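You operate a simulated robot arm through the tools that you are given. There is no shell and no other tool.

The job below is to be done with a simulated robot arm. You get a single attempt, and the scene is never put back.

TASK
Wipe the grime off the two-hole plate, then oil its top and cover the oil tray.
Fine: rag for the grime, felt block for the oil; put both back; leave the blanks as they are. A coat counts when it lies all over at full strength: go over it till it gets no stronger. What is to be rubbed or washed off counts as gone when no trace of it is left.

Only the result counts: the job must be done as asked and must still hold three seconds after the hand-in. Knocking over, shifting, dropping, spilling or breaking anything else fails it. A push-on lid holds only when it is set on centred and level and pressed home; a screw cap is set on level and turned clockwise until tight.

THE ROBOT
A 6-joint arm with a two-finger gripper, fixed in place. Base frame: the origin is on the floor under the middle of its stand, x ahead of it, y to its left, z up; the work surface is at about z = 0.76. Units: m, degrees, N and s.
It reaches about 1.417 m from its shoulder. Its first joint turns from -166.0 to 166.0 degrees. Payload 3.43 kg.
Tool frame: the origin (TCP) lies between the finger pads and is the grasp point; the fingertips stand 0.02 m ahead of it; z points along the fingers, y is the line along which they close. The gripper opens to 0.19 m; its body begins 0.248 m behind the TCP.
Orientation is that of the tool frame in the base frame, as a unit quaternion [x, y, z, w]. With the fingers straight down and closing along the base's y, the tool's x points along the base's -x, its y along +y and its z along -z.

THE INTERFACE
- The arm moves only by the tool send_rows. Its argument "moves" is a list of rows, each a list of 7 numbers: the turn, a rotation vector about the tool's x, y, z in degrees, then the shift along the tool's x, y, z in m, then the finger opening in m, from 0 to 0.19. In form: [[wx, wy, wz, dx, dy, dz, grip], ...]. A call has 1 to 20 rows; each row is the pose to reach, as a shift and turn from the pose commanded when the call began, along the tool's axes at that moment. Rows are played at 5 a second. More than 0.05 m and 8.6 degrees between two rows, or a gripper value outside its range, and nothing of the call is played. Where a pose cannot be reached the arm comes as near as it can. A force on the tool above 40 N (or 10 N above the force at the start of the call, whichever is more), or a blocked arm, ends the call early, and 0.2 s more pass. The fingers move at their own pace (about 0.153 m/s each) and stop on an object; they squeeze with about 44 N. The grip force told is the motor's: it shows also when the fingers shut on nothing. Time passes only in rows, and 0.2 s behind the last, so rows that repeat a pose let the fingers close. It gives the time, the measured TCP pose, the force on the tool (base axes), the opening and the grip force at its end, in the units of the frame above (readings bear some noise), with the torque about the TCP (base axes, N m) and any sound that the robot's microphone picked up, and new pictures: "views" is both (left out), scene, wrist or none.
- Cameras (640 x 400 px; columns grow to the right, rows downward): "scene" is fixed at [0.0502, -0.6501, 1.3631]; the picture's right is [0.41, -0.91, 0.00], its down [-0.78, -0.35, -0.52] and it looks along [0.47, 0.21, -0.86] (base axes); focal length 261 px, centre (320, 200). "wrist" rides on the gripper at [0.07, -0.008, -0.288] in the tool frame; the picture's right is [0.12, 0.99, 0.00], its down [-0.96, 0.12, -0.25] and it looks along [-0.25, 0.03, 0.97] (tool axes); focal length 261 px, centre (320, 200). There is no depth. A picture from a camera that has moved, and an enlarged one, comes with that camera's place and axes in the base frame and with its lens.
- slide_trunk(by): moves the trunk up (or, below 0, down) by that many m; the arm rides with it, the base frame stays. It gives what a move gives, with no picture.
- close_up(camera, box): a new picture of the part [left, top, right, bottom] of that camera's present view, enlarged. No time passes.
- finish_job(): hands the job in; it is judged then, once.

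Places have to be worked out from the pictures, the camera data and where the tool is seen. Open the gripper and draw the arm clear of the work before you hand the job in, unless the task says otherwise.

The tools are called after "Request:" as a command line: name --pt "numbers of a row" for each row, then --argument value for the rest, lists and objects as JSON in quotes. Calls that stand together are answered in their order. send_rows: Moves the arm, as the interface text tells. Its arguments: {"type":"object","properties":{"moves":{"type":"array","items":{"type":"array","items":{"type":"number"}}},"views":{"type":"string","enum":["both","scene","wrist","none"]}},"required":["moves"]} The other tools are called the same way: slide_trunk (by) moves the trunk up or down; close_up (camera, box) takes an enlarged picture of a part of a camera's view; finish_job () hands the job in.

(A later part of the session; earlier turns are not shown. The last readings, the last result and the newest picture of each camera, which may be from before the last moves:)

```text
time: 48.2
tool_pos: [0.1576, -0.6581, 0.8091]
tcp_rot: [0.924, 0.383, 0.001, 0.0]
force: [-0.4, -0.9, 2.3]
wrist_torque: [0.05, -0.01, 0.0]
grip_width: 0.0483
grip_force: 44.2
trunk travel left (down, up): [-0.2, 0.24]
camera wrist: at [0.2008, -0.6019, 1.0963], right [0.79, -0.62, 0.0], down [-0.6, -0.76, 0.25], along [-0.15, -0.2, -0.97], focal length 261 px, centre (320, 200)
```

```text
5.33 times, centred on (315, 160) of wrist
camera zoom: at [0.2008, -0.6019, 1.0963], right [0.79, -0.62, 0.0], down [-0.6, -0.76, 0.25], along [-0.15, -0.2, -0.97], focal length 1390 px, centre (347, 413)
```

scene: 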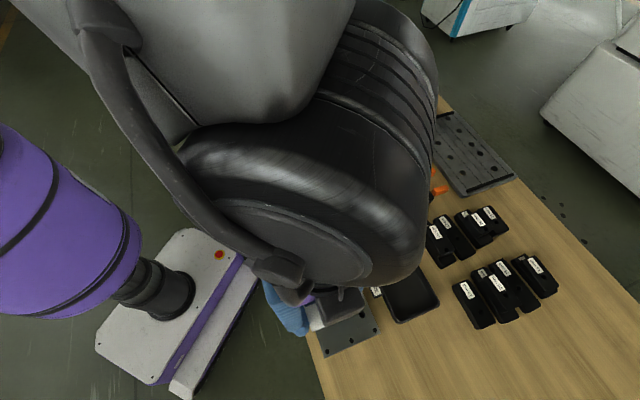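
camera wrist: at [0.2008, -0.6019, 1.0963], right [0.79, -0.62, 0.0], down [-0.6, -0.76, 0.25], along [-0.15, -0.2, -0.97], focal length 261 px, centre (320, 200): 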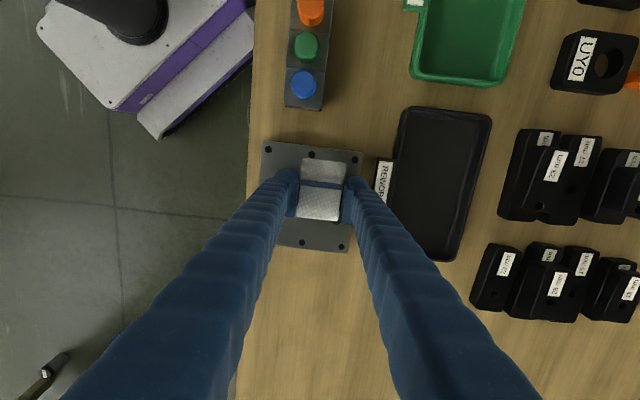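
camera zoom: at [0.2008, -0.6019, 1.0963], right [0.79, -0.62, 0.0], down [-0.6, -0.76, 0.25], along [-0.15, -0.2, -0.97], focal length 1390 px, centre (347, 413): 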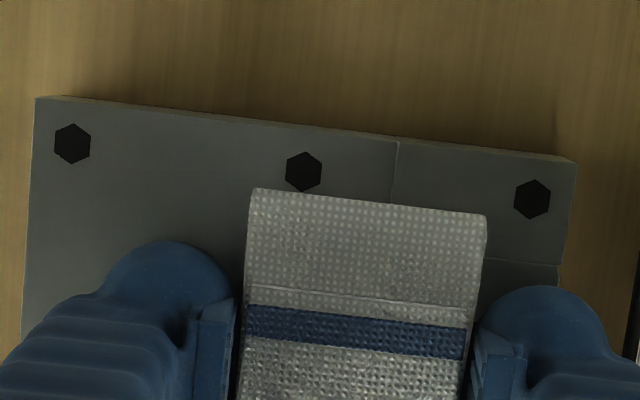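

The +e1 margin now looks clean. I continue with slow strokes (30 mm/s) to cover the whole streaked area with light pressure.

Request:
send_rows --pt "0 0 0 0.006 0 0.0003 0" --pt "0 0 0 0.012 0 0.0003 0" --pt "0 0 0 0.012 -0.006 0.0003 0" --pt "0 0 0 0.012 -0.012 0.0003 0" --pt "0 0 0 0.012 -0.018 0.0003 0" --pt "0 0 0 0.012 -0.024 0.0003 0" --pt "0 0 0 0.012 -0.03 0.0003 0" --pt "0 0 0 0.012 -0.036 0.0003 0" --pt "0 0 0 0.012 -0.042 0.0003 0" --pt "0 0 0 0.006 -0.042 0.0003 0" --pt "0 0 0 0 -0.042 0.0003 0" --pt "0 0 0 -0.006 -0.042 0.0003 0" --pt "0 0 0 -0.012 -0.042 0.0003 0" --pt "0 0 0 -0.012 -0.036 0.0003 0" --pt "0 0 0 -0.012 -0.03 0.0003 0" --pt "0 0 0 -0.012 -0.024 0.0003 0" --pt "0 0 0 -0.012 -0.018 0.0003 0" --pt "0 0 0 -0.012 -0.012 0.0003 0" --pt "0 0 0 -0.012 -0.006 0.0003 0" --pt "0 0 0 -0.012 0 0.0003 0" --views "wrist"

```text
time: 52.4
tool_pos: [0.1499, -0.6667, 0.8088]
tcp_rot: [0.924, 0.383, 0.0, 0.0]
force: [0.0, 0.5, -0.4]
wrist_torque: [-0.04, 0.05, 0.02]
grip_width: 0.0481
grip_force: 44.2
trunk travel left (down, up): [-0.2, 0.24]
camera wrist: at [0.1933, -0.6106, 1.0961], right [0.79, -0.62, 0.0], down [-0.6, -0.76, 0.25], along [-0.15, -0.2, -0.97], focal length 261 px, centre (320, 200)
```

wrist: 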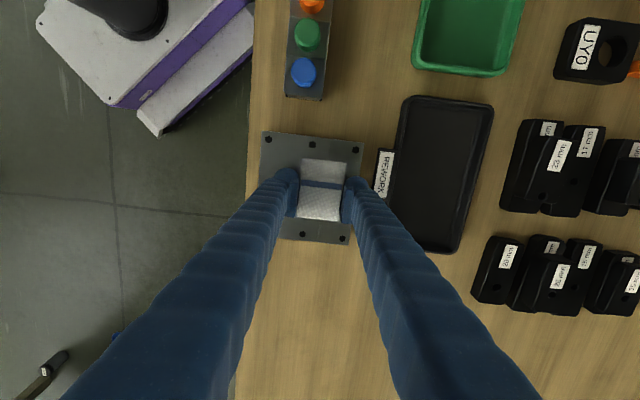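

The sweep ran smoothly. I lift and back off along -e1 so the camera can see the whole plate.

Request:
send_rows --pt "0 0 0 0 0 -0.02 0" --pt "0 0 0 -0.03 0 -0.05 0" --pt "0 0 0 -0.06 0 -0.08 0" --pt "0 0 0 -0.09 0 -0.1 0" --pt "0 0 0 -0.11 0 -0.1 0" --pt "0 0 0 -0.11 0 -0.1 0" --views "wrist"

Request:
close_up --camera "wrist" --box '[250, 60, 400, 180]'

Request:
close_up --camera "wrist" --box '[270, 70, 370, 130]'

```text
time: 53.8
tool_pos: [0.0698, -0.7426, 0.9069]
tcp_rot: [0.924, 0.382, 0.001, 0.001]
force: [0.0, -0.1, 0.0]
wrist_torque: [0.04, -0.01, 0.01]
grip_width: 0.0482
grip_force: 43.8
trunk travel left (down, up): [-0.2, 0.24]
camera wrist: at [0.1137, -0.6867, 1.1941], right [0.79, -0.62, 0.0], down [-0.6, -0.76, 0.25], along [-0.15, -0.19, -0.97], focal length 261 px, centre (320, 200)
```

wrist: 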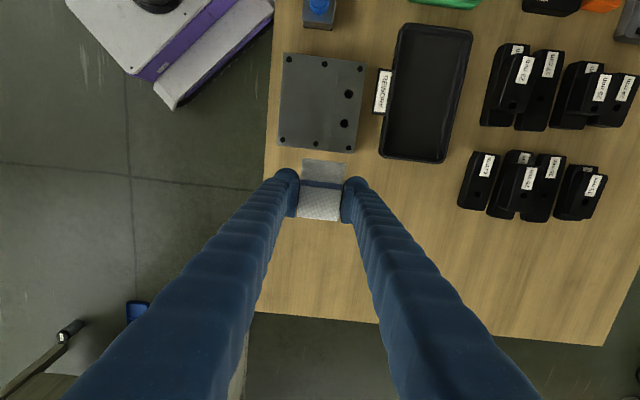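

```text
3.33 times, centred on (325, 120) of wrist
camera zoom: at [0.1137, -0.6867, 1.1941], right [0.79, -0.62, 0.0], down [-0.6, -0.76, 0.25], along [-0.15, -0.19, -0.97], focal length 869 px, centre (303, 467)
```

zoom: 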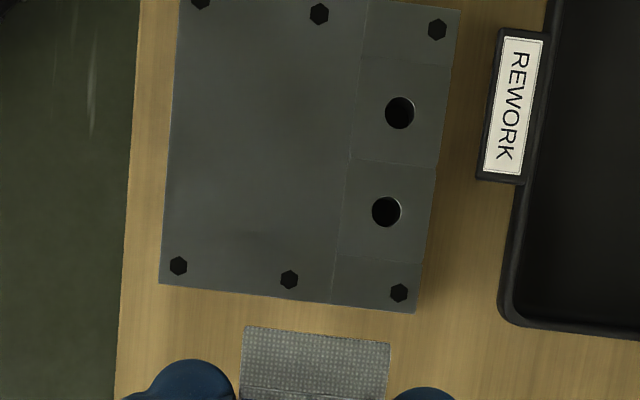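

```text
6.40 times, centred on (320, 100) of wrist
camera zoom: at [0.1137, -0.6867, 1.1941], right [0.79, -0.62, 0.0], down [-0.6, -0.76, 0.25], along [-0.15, -0.19, -0.97], focal length 1668 px, centre (320, 840)
```

zoom: 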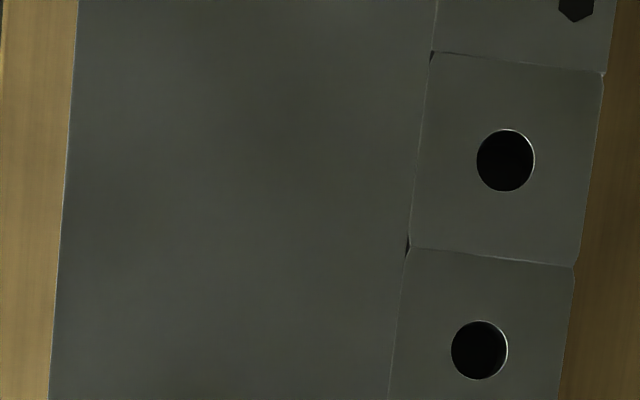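

The streaks look gone. I zoom deeper into the formerly grimy strip to make sure no faint trace is left.

Request:
close_up --camera "wrist" --box '[278, 50, 328, 82]'

Request:
close_up --camera "wrist" --box '[320, 54, 370, 86]'

Request:
close_up --camera "wrist" --box '[278, 80, 328, 112]'

Request:
close_up --camera "wrist" --box '[274, 110, 364, 155]'

```text
12.50 times, centred on (303, 66) of wrist
camera zoom: at [0.1137, -0.6867, 1.1941], right [0.79, -0.62, 0.0], down [-0.6, -0.76, 0.25], along [-0.15, -0.19, -0.97], focal length 3258 px, centre (532, 1875)
```

zoom: 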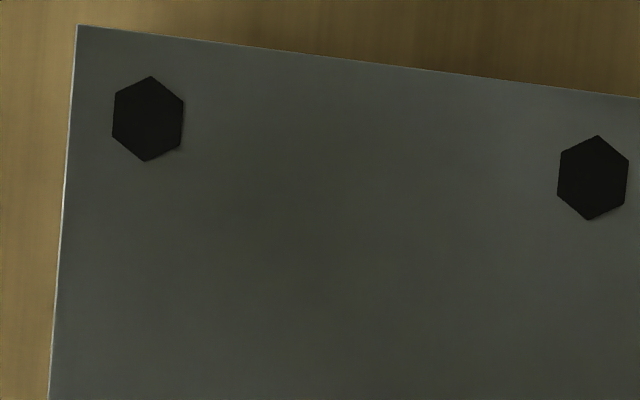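

```text
12.50 times, centred on (345, 70) of wrist
camera zoom: at [0.1137, -0.6867, 1.1941], right [0.79, -0.62, 0.0], down [-0.6, -0.76, 0.25], along [-0.15, -0.19, -0.97], focal length 3258 px, centre (8, 1825)
```

zoom: 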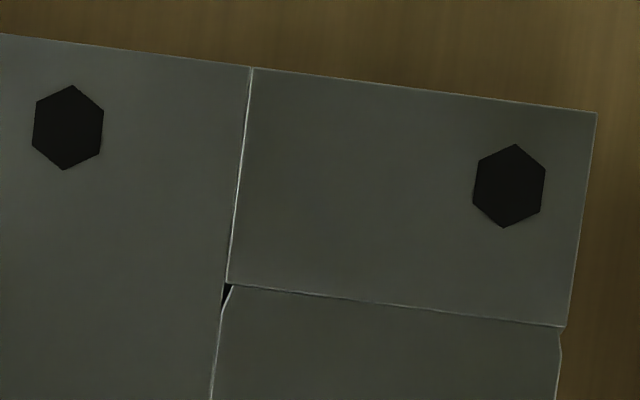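

```text
12.50 times, centred on (303, 96) of wrist
camera zoom: at [0.1137, -0.6867, 1.1941], right [0.79, -0.62, 0.0], down [-0.6, -0.76, 0.25], along [-0.15, -0.19, -0.97], focal length 3258 px, centre (532, 1500)
```

zoom: 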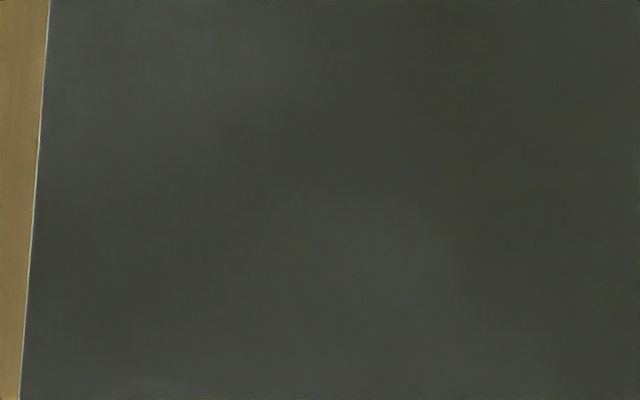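

```text
7.11 times, centred on (319, 132) of wrist
camera zoom: at [0.1137, -0.6867, 1.1941], right [0.79, -0.62, 0.0], down [-0.6, -0.76, 0.25], along [-0.15, -0.19, -0.97], focal length 1854 px, centre (327, 680)
```

zoom: 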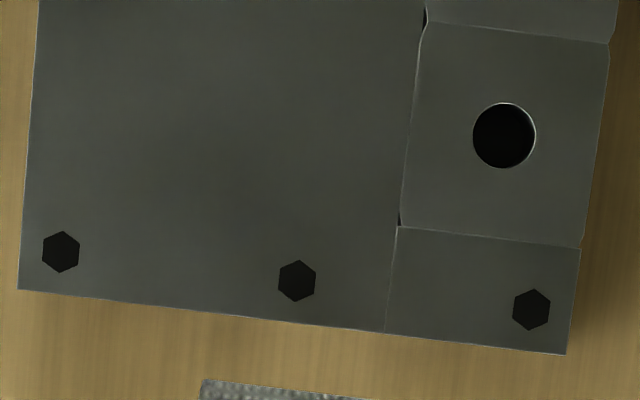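

No trace is visible at 12x. To be safe I make one more slow pass along the +e2 side, where the rag passed least, using strokes along e1 only.

Request:
send_rows --pt "0 0 0 0.034 -0.016 0.0 0" --pt "0 0 0 0.068 -0.032 0.02 0" --pt "0 0 0 0.101 -0.047 0.045 0" --pt "0 0 0 0.101 -0.047 0.075 0" --pt "0 0 0 0.101 -0.047 0.093 0" --pt "0 0 0 0.101 -0.047 0.098 0" --pt "0 0 0 0.101 -0.047 0.1 0" --pt "0 0 0 0.107 -0.047 0.1005 0" --pt "0 0 0 0.114 -0.047 0.1005 0" --pt "0 0 0 0.121 -0.047 0.1005 0" --pt "0 0 0 0.128 -0.047 0.1005 0" --pt "0 0 0 0.135 -0.047 0.1005 0" --pt "0 0 0 0.14 -0.047 0.1005 0" --pt "0 0 0 0.133 -0.047 0.1005 0" --pt "0 0 0 0.126 -0.047 0.1005 0" --pt "0 0 0 0.119 -0.047 0.1005 0" --pt "0 0 0 0.126 -0.047 0.1005 0" --pt "0 0 0 0.133 -0.047 0.1005 0" --pt "0 0 0 0.14 -0.047 0.1005 0" --pt "0 0 0 0.14 -0.047 0.08 0" --views "wrist"

```text
time: 58.0
tool_pos: [0.1373, -0.6098, 0.8285]
tcp_rot: [0.924, 0.382, 0.002, -0.001]
force: [-0.3, -1.0, -0.1]
wrist_torque: [0.03, 0.03, -0.02]
grip_width: 0.0482
grip_force: 44.5
trunk travel left (down, up): [-0.2, 0.24]
camera wrist: at [0.1801, -0.5549, 1.1142], right [0.79, -0.62, 0.0], down [-0.6, -0.76, 0.24], along [-0.15, -0.19, -0.97], focal length 261 px, centre (320, 200)
```

wrist: 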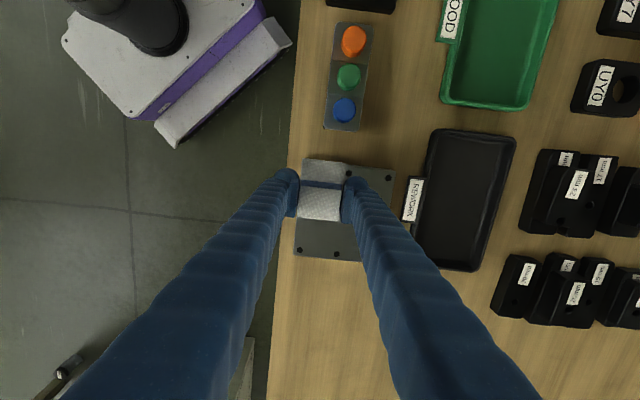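

One more slow pass down the middle and -e2 part of the grimy strip, ending lifted.

Request:
send_rows --pt "0 0 0 0 0.02 -0.005 0" --pt "0 0 0 0 0.04 0.0 0" --pt "0 0 0 0 0.04 0.015 0" --pt "0 0 0 0 0.04 0.019 0" --pt "0 0 0 0 0.04 0.0205 0" --pt "0 0 0 -0.007 0.04 0.0205 0" --pt "0 0 0 -0.014 0.04 0.0205 0" --pt "0 0 0 -0.021 0.04 0.0205 0" --pt "0 0 0 -0.028 0.04 0.0205 0" --pt "0 0 0 -0.028 0.046 0.0205 0" --pt "0 0 0 -0.028 0.052 0.0205 0" --pt "0 0 0 -0.021 0.052 0.0205 0" --pt "0 0 0 -0.014 0.052 0.0205 0" --pt "0 0 0 -0.007 0.052 0.0205 0" --pt "0 0 0 0 0.052 0.0205 0" --pt "0 0 0 0 0.046 0.0205 0" --pt "0 0 0 0 0.04 0.0205 0" --pt "0 0 0 0 0.034 0.0205 0" --pt "0 0 0 0 0.026 0.0205 0" --pt "0 0 0 0 0.026 -0.02 0" --views "wrist"

```text
time: 62.2
tool_pos: [0.1539, -0.6307, 0.8474]
tcp_rot: [0.924, 0.383, 0.002, 0.0]
force: [0.3, -0.1, 0.0]
wrist_torque: [0.09, -0.04, -0.01]
grip_width: 0.048
grip_force: 43.9
trunk travel left (down, up): [-0.2, 0.24]
camera wrist: at [0.1968, -0.5754, 1.1346], right [0.79, -0.62, 0.0], down [-0.6, -0.76, 0.24], along [-0.15, -0.19, -0.97], focal length 261 px, centre (320, 200)
```

wrist: 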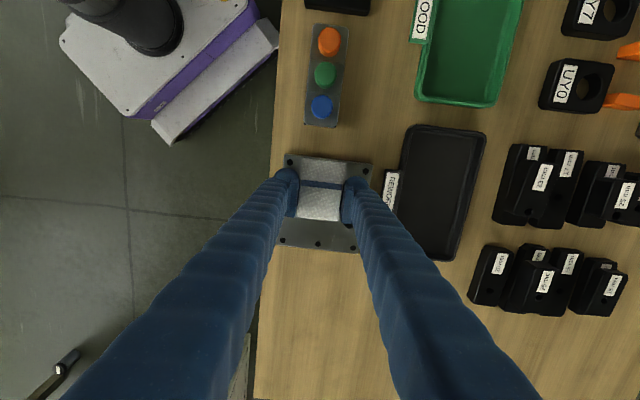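

The wiping is done. I raise the rag, turn the tool back by 90°, and fly to above its place on the mat.

Request:
send_rows --pt "0 0 0 0 0 -0.045 0" --pt "0 0 0 0 0 -0.09 0" --pt "0 0 -5 0.0424 0.0116 -0.095 0" --pt "0 0 -10 0.0848 0.0232 -0.1 0" --pt "0 0 -15 0.1272 0.0347 -0.1 0" --pt "0 0 -20 0.1696 0.0463 -0.1 0" --pt "0 0 -25 0.212 0.0579 -0.1 0" --pt "0 0 -30 0.2544 0.0695 -0.1 0" --pt "0 0 -35 0.2968 0.0811 -0.1 0" --pt "0 0 -40 0.3392 0.0927 -0.1 0" --pt "0 0 -45 0.3816 0.1042 -0.1 0" --pt "0 0 -50 0.424 0.1158 -0.1 0" --pt "0 0 -55 0.4664 0.1274 -0.1 0" --pt "0 0 -60 0.5088 0.139 -0.1 0" --pt "0 0 -65 0.5512 0.1506 -0.1 0" --pt "0 0 -70 0.5936 0.1622 -0.1 0" --pt "0 0 -75 0.636 0.1737 -0.1 0" --pt "0 0 -80 0.6784 0.1853 -0.1 0" --pt "0 0 -85 0.7208 0.1969 -0.1 0" --pt "0 0 -90 0.7632 0.2085 -0.1 0" --views "both"

```text
time: 66.4
tool_pos: [0.8412, -0.2379, 0.9487]
tcp_rot: [0.382, 0.924, 0.0, 0.001]
force: [-0.2, -0.6, 0.0]
wrist_torque: [0.01, 0.05, 0.02]
grip_width: 0.0484
grip_force: 43.9
trunk travel left (down, up): [-0.2, 0.24]
camera wrist: at [0.7852, -0.1925, 1.2369], right [0.62, 0.79, 0.0], down [0.76, -0.6, 0.25], along [0.2, -0.15, -0.97], focal length 261 px, centre (320, 200)
```

scene: 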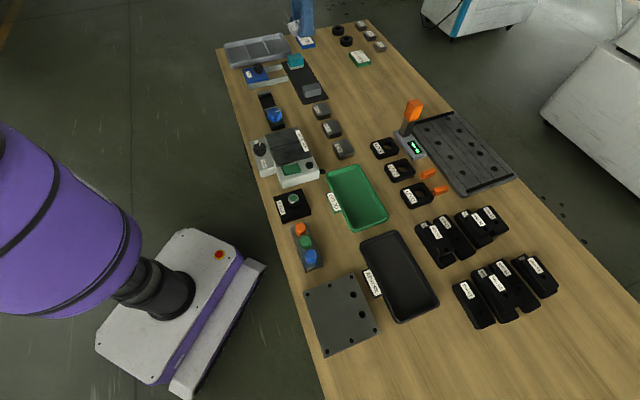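
wrist: 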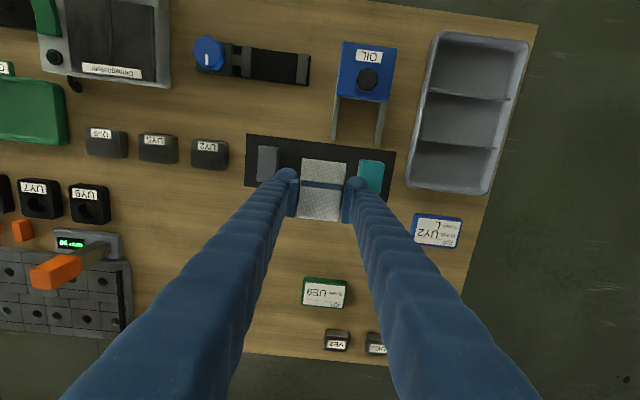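

I zoom in on the mat to refine the drop position relative to it, and check the plate from the scene camera.

Request:
close_up --camera "wrist" --box '[235, 120, 405, 220]'

Request:
close_up --camera "scene" --box '[295, 265, 385, 365]'

```text
3.76 times, centred on (320, 170) of wrist
camera zoom: at [0.7852, -0.1925, 1.2369], right [0.62, 0.79, 0.0], down [0.76, -0.6, 0.25], along [0.2, -0.15, -0.97], focal length 981 px, centre (320, 313)
```

zoom: 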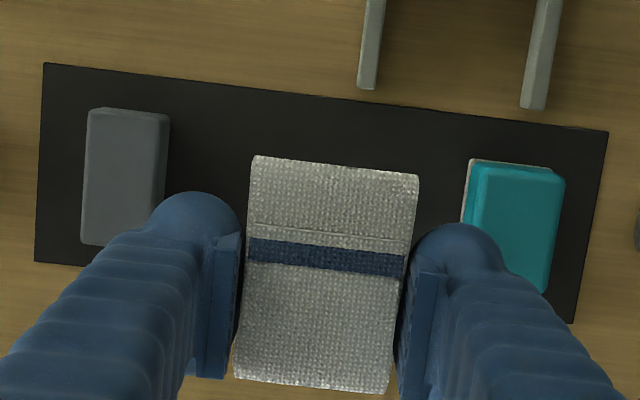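

```text
4.00 times, centred on (340, 315) of scene
camera zoom: at [0.0502, -0.6501, 1.3631], right [0.41, -0.91, 0.0], down [-0.78, -0.35, -0.52], along [0.47, 0.21, -0.86], focal length 1043 px, centre (240, -260)
```

zoom: 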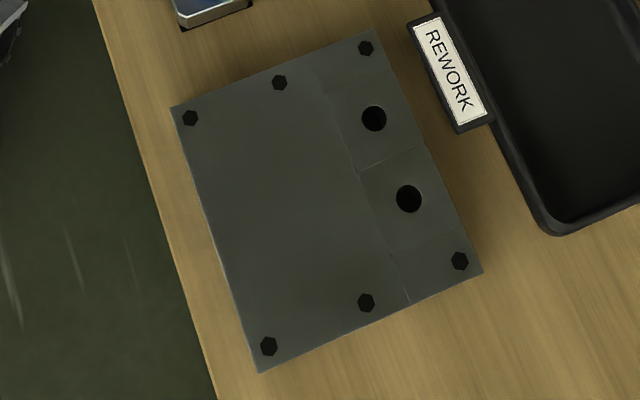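

The plate is clean from above. The rag needs only 1–1.5 mm of correction to sit at its original place in the middle of the mat; I lower it to about 1 mm above the mat.

Request:
send_rows --pt "0 0 0 -0.001 -0.0014 0.03 0" --pt "0 0 0 -0.001 -0.0014 0.07 0" --pt "0 0 0 -0.001 -0.0014 0.11 0" --pt "0 0 0 -0.001 -0.0014 0.14 0" --pt "0 0 0 -0.001 -0.0014 0.155 0" --pt "0 0 0 -0.001 -0.0014 0.161 0" --pt "0 0 0 -0.001 -0.0014 0.1627 0" --pt "0 0 0 -0.001 -0.0014 0.1627 0" --views "wrist"

Request:
close_up --camera "wrist" --box '[210, 130, 450, 240]'

```text
time: 68.2
tool_pos: [0.8423, -0.2406, 0.7867]
tcp_rot: [0.383, 0.924, 0.001, 0.0]
force: [-0.7, -0.2, -1.5]
wrist_torque: [0.01, -0.01, 0.03]
grip_width: 0.0483
grip_force: 44.0
trunk travel left (down, up): [-0.2, 0.24]
camera wrist: at [0.7861, -0.1961, 1.074], right [0.62, 0.79, 0.0], down [0.76, -0.6, 0.25], along [0.2, -0.15, -0.97], focal length 261 px, centre (320, 200)
```

wrist: 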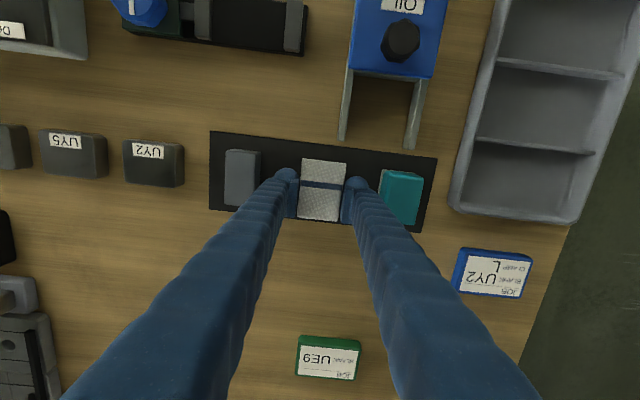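

```text
2.67 times, centred on (330, 185) of wrist
camera zoom: at [0.7861, -0.1961, 1.074], right [0.62, 0.79, 0.0], down [0.76, -0.6, 0.25], along [0.2, -0.15, -0.97], focal length 695 px, centre (293, 240)
```

zoom: 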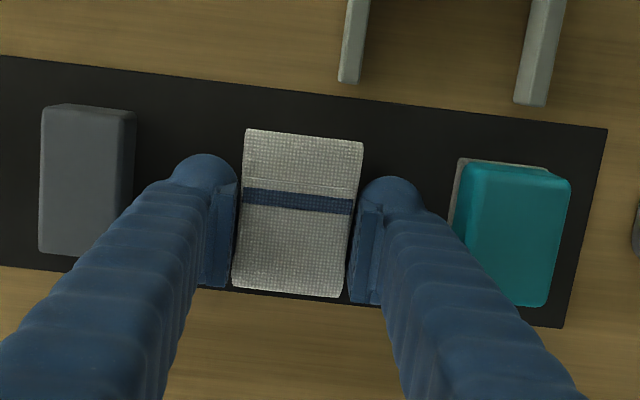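

The rag hovers just above its spot, about 2.5 mm short in tool x. I nudge it, lower the last millimetre and open the fingers.

Request:
send_rows --pt "0 0 0 0.0025 0 0 0" --pt "0 0 0 0.0025 0 0.0008 0" --pt "0 0 0 0.0025 0 0.0012 0" --pt "0 0 0 0.0025 0 0.0012 0.03" --pt "0 0 0 0.0025 0 0.0012 0.052" --pt "0 0 0 0.0025 0 0.0012 0.058" --pt "0 0 0 0.0025 0 0.0012 0.062" --pt "0 0 0 0.0025 0 0.0012 0.062" --views "wrist"

Request:
close_up --camera "wrist" --box '[210, 130, 450, 240]'

```text
time: 70.0
tool_pos: [0.8413, -0.2385, 0.7861]
tcp_rot: [0.383, 0.924, 0.002, 0.0]
force: [-0.5, 0.3, 0.9]
wrist_torque: [-0.02, 0.0, 0.01]
grip_width: 0.062
grip_force: 0.3
trunk travel left (down, up): [-0.2, 0.24]
camera wrist: at [0.7842, -0.1937, 1.073], right [0.62, 0.79, 0.0], down [0.76, -0.6, 0.25], along [0.2, -0.15, -0.97], focal length 261 px, centre (320, 200)
```

wrist: 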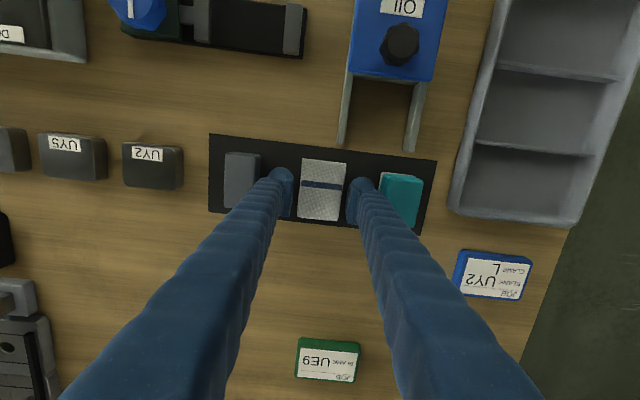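

```text
2.67 times, centred on (330, 185) of wrist
camera zoom: at [0.7842, -0.1937, 1.073], right [0.62, 0.79, 0.0], down [0.76, -0.6, 0.25], along [0.2, -0.15, -0.97], focal length 695 px, centre (293, 240)
```

zoom: 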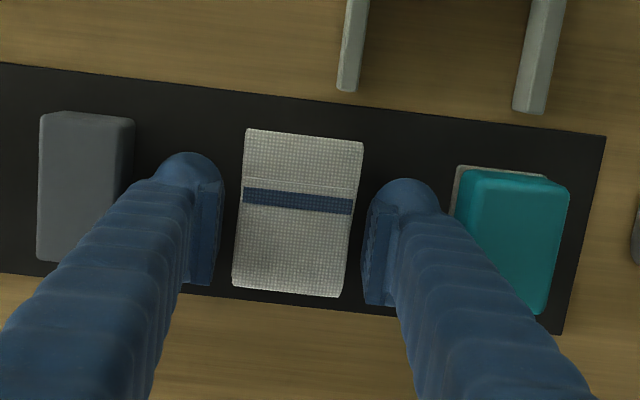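

The rag lies back in its place. Now the oil tray: I rise and move over the black knob of the OIL cover.

Request:
send_rows --pt "0 0 0 0 0 -0.02 0.062" --pt "0 0 0 0 0 -0.06 0.062" --pt "0 0 0 0 0 -0.1 0.062" --pt "0 0 0 0.04 0.0135 -0.11 0.064" --pt "0 0 0 0.08 0.027 -0.12 0.064" --pt "0 0 0 0.12 0.0405 -0.12 0.064" --pt "0 0 0 0.1585 0.0537 -0.12 0.064" --pt "0 0 0 0.1585 0.0537 -0.12 0.064" --views "both"

Request:
close_up --camera "wrist" --box '[240, 110, 400, 210]'

Request:
close_up --camera "scene" --box '[270, 50, 340, 100]'

```text
time: 71.8
tool_pos: [0.7663, -0.0876, 0.9064]
tcp_rot: [0.383, 0.924, -0.001, 0.0]
force: [0.1, 0.0, 0.1]
wrist_torque: [-0.12, 0.01, -0.02]
grip_width: 0.064
grip_force: 0.1
trunk travel left (down, up): [-0.2, 0.24]
camera wrist: at [0.7102, -0.0429, 1.1939], right [0.62, 0.79, 0.0], down [0.76, -0.6, 0.25], along [0.2, -0.15, -0.97], focal length 261 px, centre (320, 200)
```

scene: 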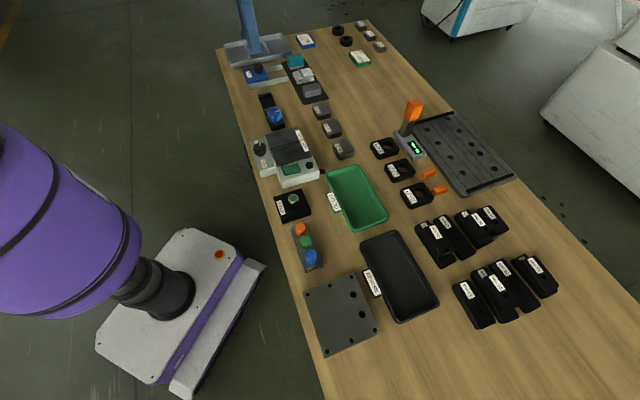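
wrist: 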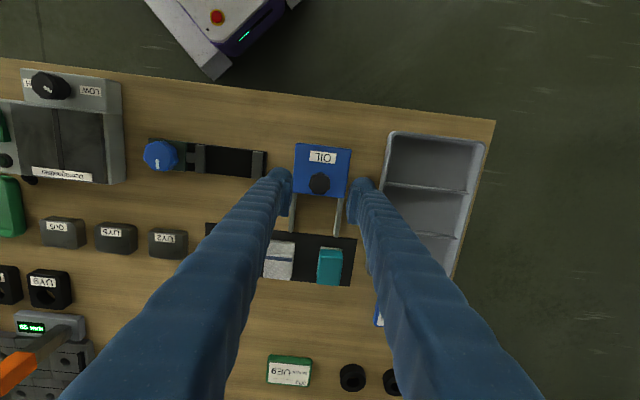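

```text
4.00 times, centred on (320, 160) of wrist
camera zoom: at [0.7102, -0.0429, 1.1939], right [0.62, 0.79, 0.0], down [0.76, -0.6, 0.25], along [0.2, -0.15, -0.97], focal length 1043 px, centre (320, 360)
```

zoom: 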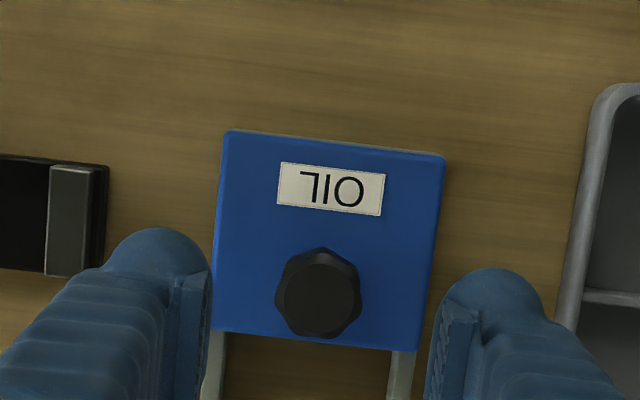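

```text
8.00 times, centred on (305, 75) of scene
camera zoom: at [0.0502, -0.6501, 1.3631], right [0.41, -0.91, 0.0], down [-0.78, -0.35, -0.52], along [0.47, 0.21, -0.86], focal length 2087 px, centre (440, 1200)
```

zoom: 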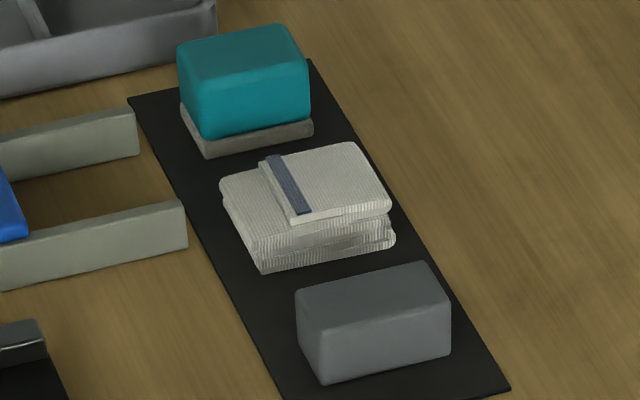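

The knob is centred under the TCP within 1 mm. I descend so the fingertips are just above the lid's surface on both sides of the knob.

Request:
send_rows --pt "0 0 0 0 0 0.03 0.064" --pt "0 0 0 0 0 0.06 0.064" --pt "0 0 0 0 0 0.078 0.064" --pt "0 0 0 0 0 0.084 0.064" --pt "0 0 0 0 0 0.084 0.064" --views "both"

Request:
close_up --camera "wrist" --box '[240, 110, 400, 210]'

Request:
close_up --camera "scene" --box '[225, 50, 295, 100]'

```text
time: 73.0
tool_pos: [0.7661, -0.0893, 0.8196]
tcp_rot: [0.383, 0.924, 0.0, 0.001]
force: [-0.8, -0.1, 0.1]
wrist_torque: [-0.03, 0.03, -0.01]
grip_width: 0.0638
grip_force: 0.0
trunk travel left (down, up): [-0.2, 0.24]
camera wrist: at [0.7103, -0.0441, 1.1072], right [0.62, 0.79, 0.0], down [0.76, -0.6, 0.25], along [0.2, -0.15, -0.97], focal length 261 px, centre (320, 200)
```

scene: 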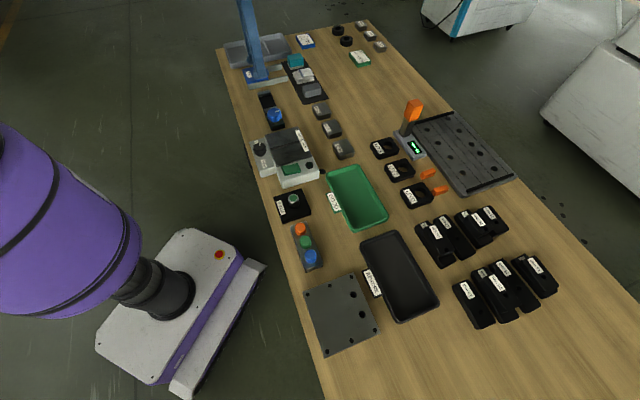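
wrist: 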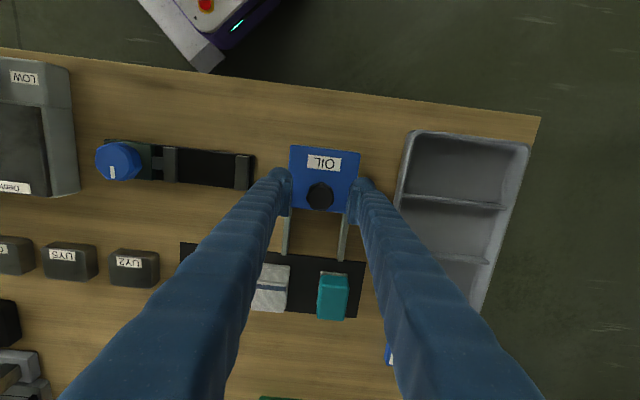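

```text
4.00 times, centred on (320, 160) of wrist
camera zoom: at [0.7103, -0.0441, 1.1072], right [0.62, 0.79, 0.0], down [0.76, -0.6, 0.25], along [0.2, -0.15, -0.97], focal length 1043 px, centre (320, 360)
```

zoom: 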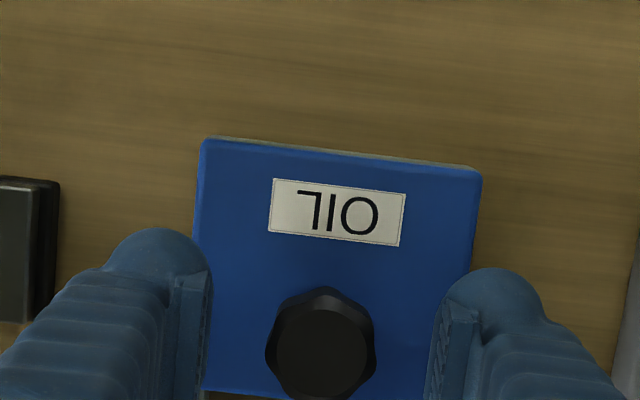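

```text
8.00 times, centred on (260, 75) of scene
camera zoom: at [0.0502, -0.6501, 1.3631], right [0.41, -0.91, 0.0], down [-0.78, -0.35, -0.52], along [0.47, 0.21, -0.86], focal length 2087 px, centre (800, 1200)
```

zoom: 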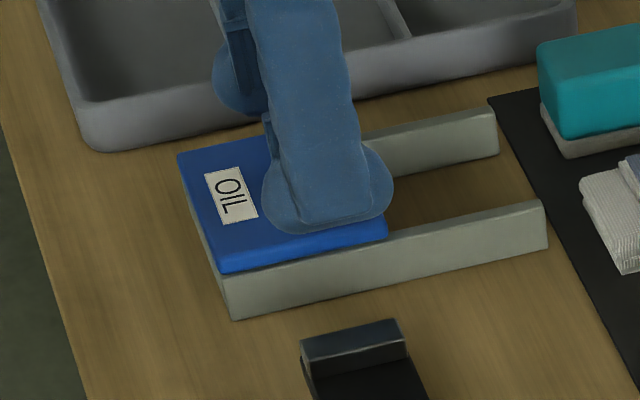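

The tips hover over the lid beside the knob. I go 3 mm lower and close on the knob.

Request:
send_rows --pt "0 0 0 0 0 0.0015 0.064" --pt "0 0 0 0 0 0.003 0.064" --pt "0 0 0 0 0 0.003 0.05" --pt "0 0 0 0 0 0.003 0.04" --pt "0 0 0 0 0 0.003 0.02" --pt "0 0 0 0 0 0.003 0.01" --pt "0 0 0 0 0 0.003 0.01" --views "wrist"

```text
time: 74.6
tool_pos: [0.7669, -0.0884, 0.8175]
tcp_rot: [0.382, 0.924, 0.0, 0.001]
force: [5.1, 4.7, -1.6]
wrist_torque: [0.05, -0.05, 0.02]
grip_width: 0.0306
grip_force: 45.5
trunk travel left (down, up): [-0.2, 0.24]
camera wrist: at [0.7106, -0.0436, 1.1052], right [0.62, 0.79, 0.0], down [0.76, -0.6, 0.25], along [0.2, -0.15, -0.97], focal length 261 px, centre (320, 200)
```

wrist: 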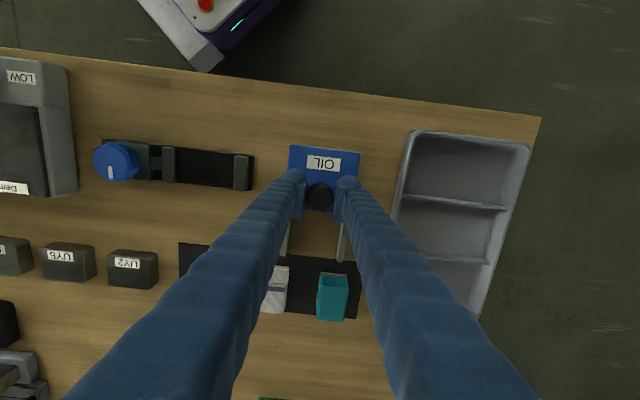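

The knob is held at 30.6 mm. I try sliding it gently 10 mm toward the mat along the rails and watch the force.

Request:
send_rows --pt "0 0 0 0 0.0006 0 0.01" --pt "0 0 0 -0.002 0.0006 0 0.01" --pt "0 0 0 -0.005 0.0006 0 0.01" --pt "0 0 0 -0.008 0.0006 0 0.01" --pt "0 0 0 -0.01 0.0006 0 0.01" --pt "0 0 0 -0.01 0.0006 0 0.01" --views "wrist"

Request:
close_up --camera "scene" --box '[225, 50, 295, 100]'

Request:
close_up --camera "wrist" --box '[260, 120, 380, 220]'

```text
time: 76.0
tool_pos: [0.7741, -0.0948, 0.8181]
tcp_rot: [0.382, 0.924, 0.001, 0.001]
force: [5.2, 5.1, -11.1]
wrist_torque: [0.01, -0.03, 0.01]
grip_width: 0.0305
grip_force: 44.7
trunk travel left (down, up): [-0.2, 0.24]
camera wrist: at [0.7178, -0.0504, 1.1053], right [0.62, 0.79, 0.0], down [0.76, -0.6, 0.25], along [0.2, -0.15, -0.97], focal length 261 px, centre (320, 200)
```

wrist: 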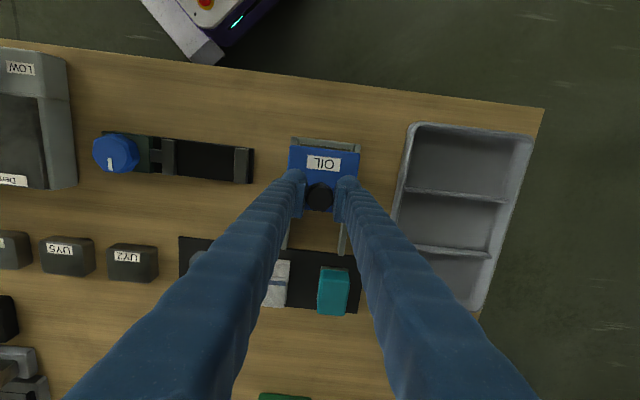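

```text
8.00 times, centred on (260, 75) of scene
camera zoom: at [0.0502, -0.6501, 1.3631], right [0.41, -0.91, 0.0], down [-0.78, -0.35, -0.52], along [0.47, 0.21, -0.86], focal length 2087 px, centre (800, 1200)
```

zoom: 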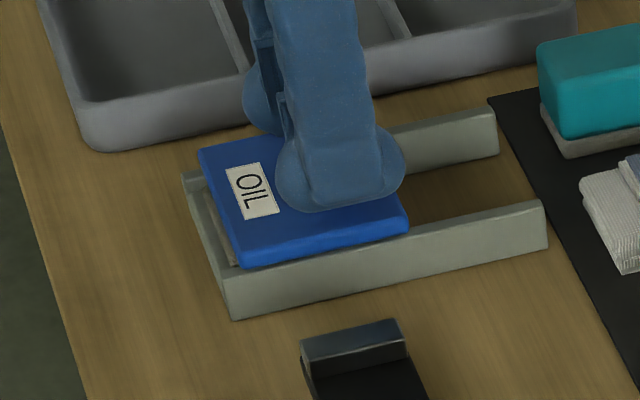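

```text
4.00 times, centred on (320, 170) of wrist
camera zoom: at [0.7178, -0.0504, 1.1053], right [0.62, 0.79, 0.0], down [0.76, -0.6, 0.25], along [0.2, -0.15, -0.97], focal length 1043 px, centre (320, 320)
```

zoom: 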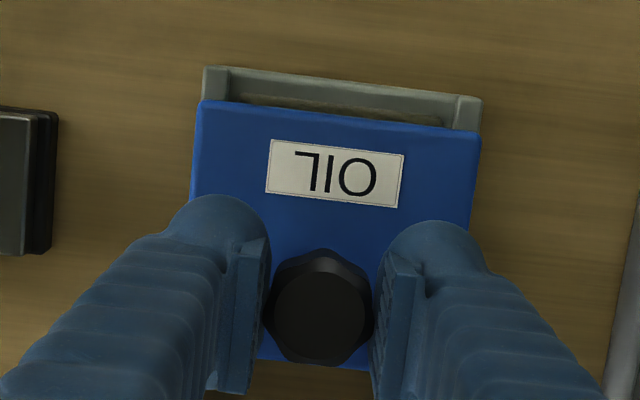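

The cover slides and reveals the tray with oil beneath it. I relax the small vertical and side loads and slide it on toward the rails' end.

Request:
send_rows --pt "0 0 0 0 0.0006 0.0008 0.01" --pt "0 0 0 -0.006 0.0006 0.0008 0.01" --pt "0 0 0 -0.012 0.0006 0.0008 0.01" --pt "0 0 0 -0.018 0.0006 0.0008 0.01" --pt "0 0 0 -0.024 0.0006 0.0008 0.01" --pt "0 0 0 -0.03 0.0006 0.0008 0.01" --pt "0 0 0 -0.036 0.0006 0.0008 0.01" --pt "0 0 0 -0.042 0.0006 0.0008 0.01" --pt "0 0 0 -0.048 0.0006 0.0008 0.01" --pt "0 0 0 -0.053 0.0006 0.0008 0.01" --pt "0 0 0 -0.056 0.0006 0.0008 0.01" --pt "0 0 0 -0.056 0.0006 0.0008 0.01" --views "wrist"

Request:
close_up --camera "scene" --box '[225, 50, 295, 100]'

Request:
close_up --camera "wrist" --box '[240, 70, 400, 220]'

```text
time: 78.6
tool_pos: [0.814, -0.1358, 0.8179]
tcp_rot: [0.383, 0.924, 0.001, 0.001]
force: [-5.5, -4.9, 1.2]
wrist_torque: [-0.06, 0.13, -0.01]
grip_width: 0.0306
grip_force: 45.0
trunk travel left (down, up): [-0.2, 0.24]
camera wrist: at [0.7576, -0.0904, 1.1052], right [0.62, 0.79, 0.0], down [0.76, -0.6, 0.25], along [0.2, -0.15, -0.97], focal length 261 px, centre (320, 200)
```

wrist: 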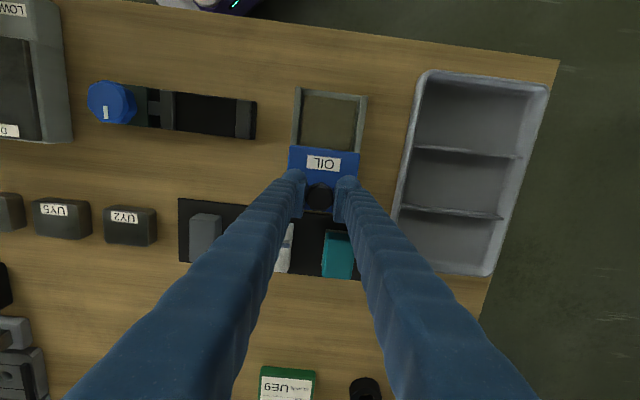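

```text
8.00 times, centred on (260, 75) of scene
camera zoom: at [0.0502, -0.6501, 1.3631], right [0.41, -0.91, 0.0], down [-0.78, -0.35, -0.52], along [0.47, 0.21, -0.86], focal length 2087 px, centre (800, 1200)
```

zoom: 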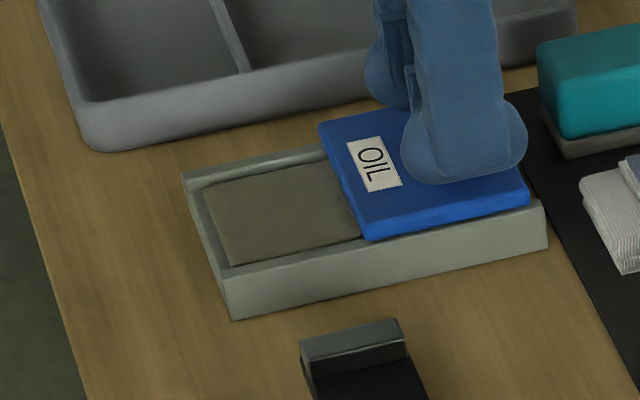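

```text
2.67 times, centred on (320, 145) of wrist
camera zoom: at [0.7576, -0.0904, 1.1052], right [0.62, 0.79, 0.0], down [0.76, -0.6, 0.25], along [0.2, -0.15, -0.97], focal length 695 px, centre (320, 347)
```

zoom: 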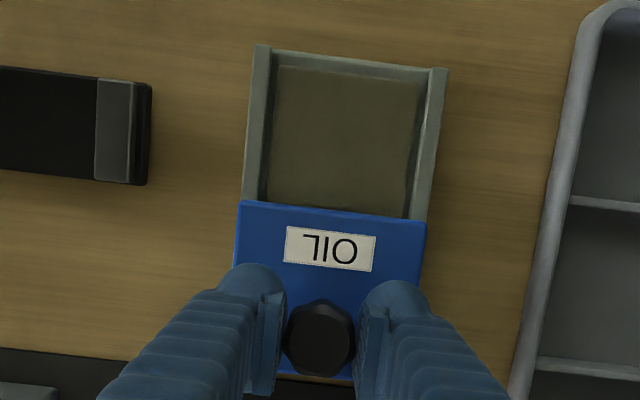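

The cover is open by 66 mm and an oil-soaked pad shows in the tray, its top just below the rails. I slide the cover a few mm further to clear the pad fully.

Request:
send_rows --pt "0 0 0 -0.002 -0.0005 0 0.01" --pt "0 0 0 -0.004 -0.0005 0 0.01" --pt "0 0 0 -0.0055 -0.0005 0 0.01" --pt "0 0 0 -0.0055 -0.0005 0 0.01" --views "wrist"

Request:
close_up --camera "wrist" --box '[240, 70, 400, 220]'

```text
time: 79.6
tool_pos: [0.8178, -0.1386, 0.8187]
tcp_rot: [0.382, 0.924, 0.0, 0.001]
force: [-2.6, -2.8, -2.1]
wrist_torque: [0.0, 0.05, -0.04]
grip_width: 0.0305
grip_force: 44.7
trunk travel left (down, up): [-0.2, 0.24]
camera wrist: at [0.7612, -0.0941, 1.1052], right [0.62, 0.79, 0.0], down [0.76, -0.6, 0.25], along [0.2, -0.15, -0.97], focal length 261 px, centre (320, 200)
```

wrist: 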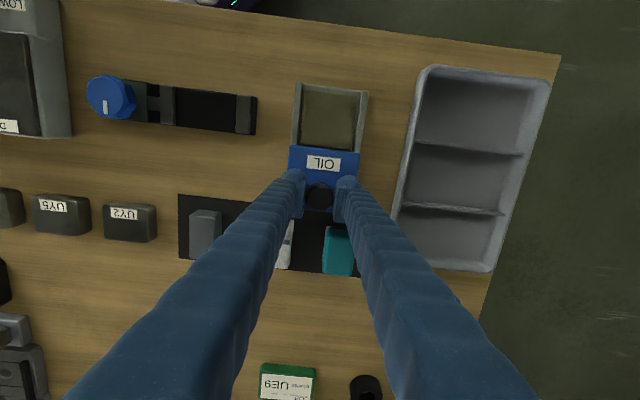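

```text
2.67 times, centred on (320, 145) of wrist
camera zoom: at [0.7612, -0.0941, 1.1052], right [0.62, 0.79, 0.0], down [0.76, -0.6, 0.25], along [0.2, -0.15, -0.97], focal length 695 px, centre (320, 347)
```

zoom: 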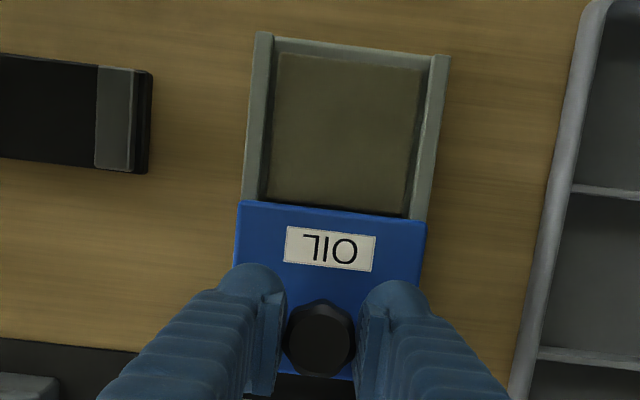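

The tray is fully open. I release the knob and rise, then move over to the felt block.

Request:
send_rows --pt "0 0 0 0 0 0 0.035" --pt "0 0 0 0 0 0 0.05" --pt "0 0 0 0 0 0 0.06" --pt "0 0 0 0 0 0 0.06" --pt "0 0 0 0 0 -0.02 0.06" --pt "0 0 0 0 0 -0.06 0.06" --pt "0 0 0 0 0 -0.1 0.06" --pt "0 0 0 -0.03 0.01 -0.11 0.056" --pt "0 0 0 -0.06 0.02 -0.11 0.056" --pt "0 0 0 -0.093 0.0335 -0.11 0.056" --pt "0 0 0 -0.093 0.0335 -0.11 0.056" --views "both"

Request:
close_up --camera "wrist" --box '[240, 110, 420, 230]'

Request:
close_up --camera "scene" --box '[225, 50, 315, 110]'

```text
time: 82.0
tool_pos: [0.9077, -0.1796, 0.9303]
tcp_rot: [0.382, 0.924, 0.0, 0.0]
force: [0.5, -0.7, -0.1]
wrist_torque: [0.03, -0.01, 0.02]
grip_width: 0.056
grip_force: 0.0
trunk travel left (down, up): [-0.2, 0.24]
camera wrist: at [0.852, -0.1352, 1.2166], right [0.62, 0.79, 0.0], down [0.76, -0.6, 0.25], along [0.2, -0.15, -0.97], focal length 261 px, centre (320, 200)
```

scene: 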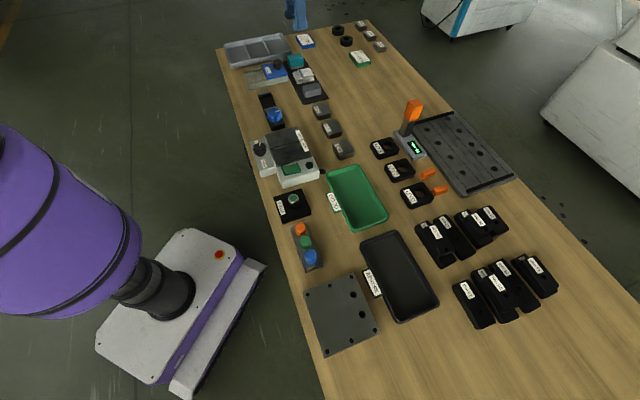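
wrist: 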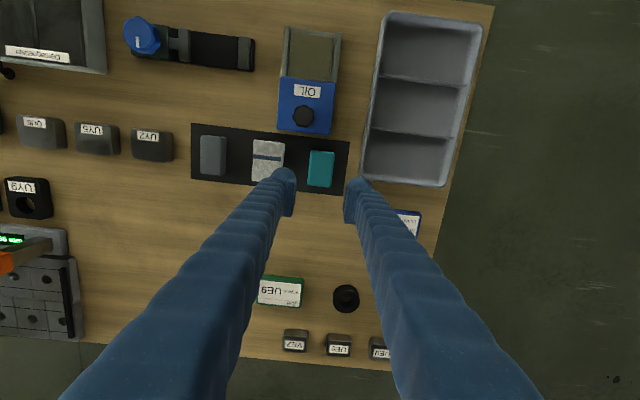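

```text
3.33 times, centred on (330, 170) of wrist
camera zoom: at [0.852, -0.1352, 1.2166], right [0.62, 0.79, 0.0], down [0.76, -0.6, 0.25], along [0.2, -0.15, -0.97], focal length 869 px, centre (287, 300)
```

zoom: 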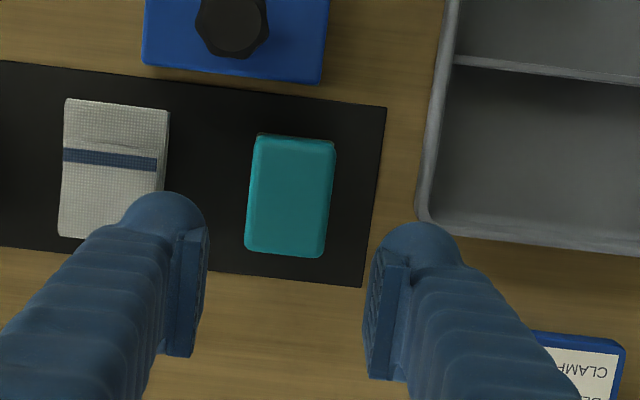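

```text
6.67 times, centred on (270, 80) of scene
camera zoom: at [0.0502, -0.6501, 1.3631], right [0.41, -0.91, 0.0], down [-0.78, -0.35, -0.52], along [0.47, 0.21, -0.86], focal length 1739 px, centre (653, 1000)
```

zoom: 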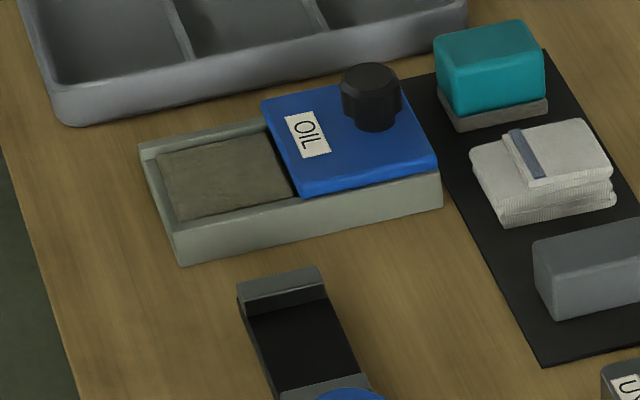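

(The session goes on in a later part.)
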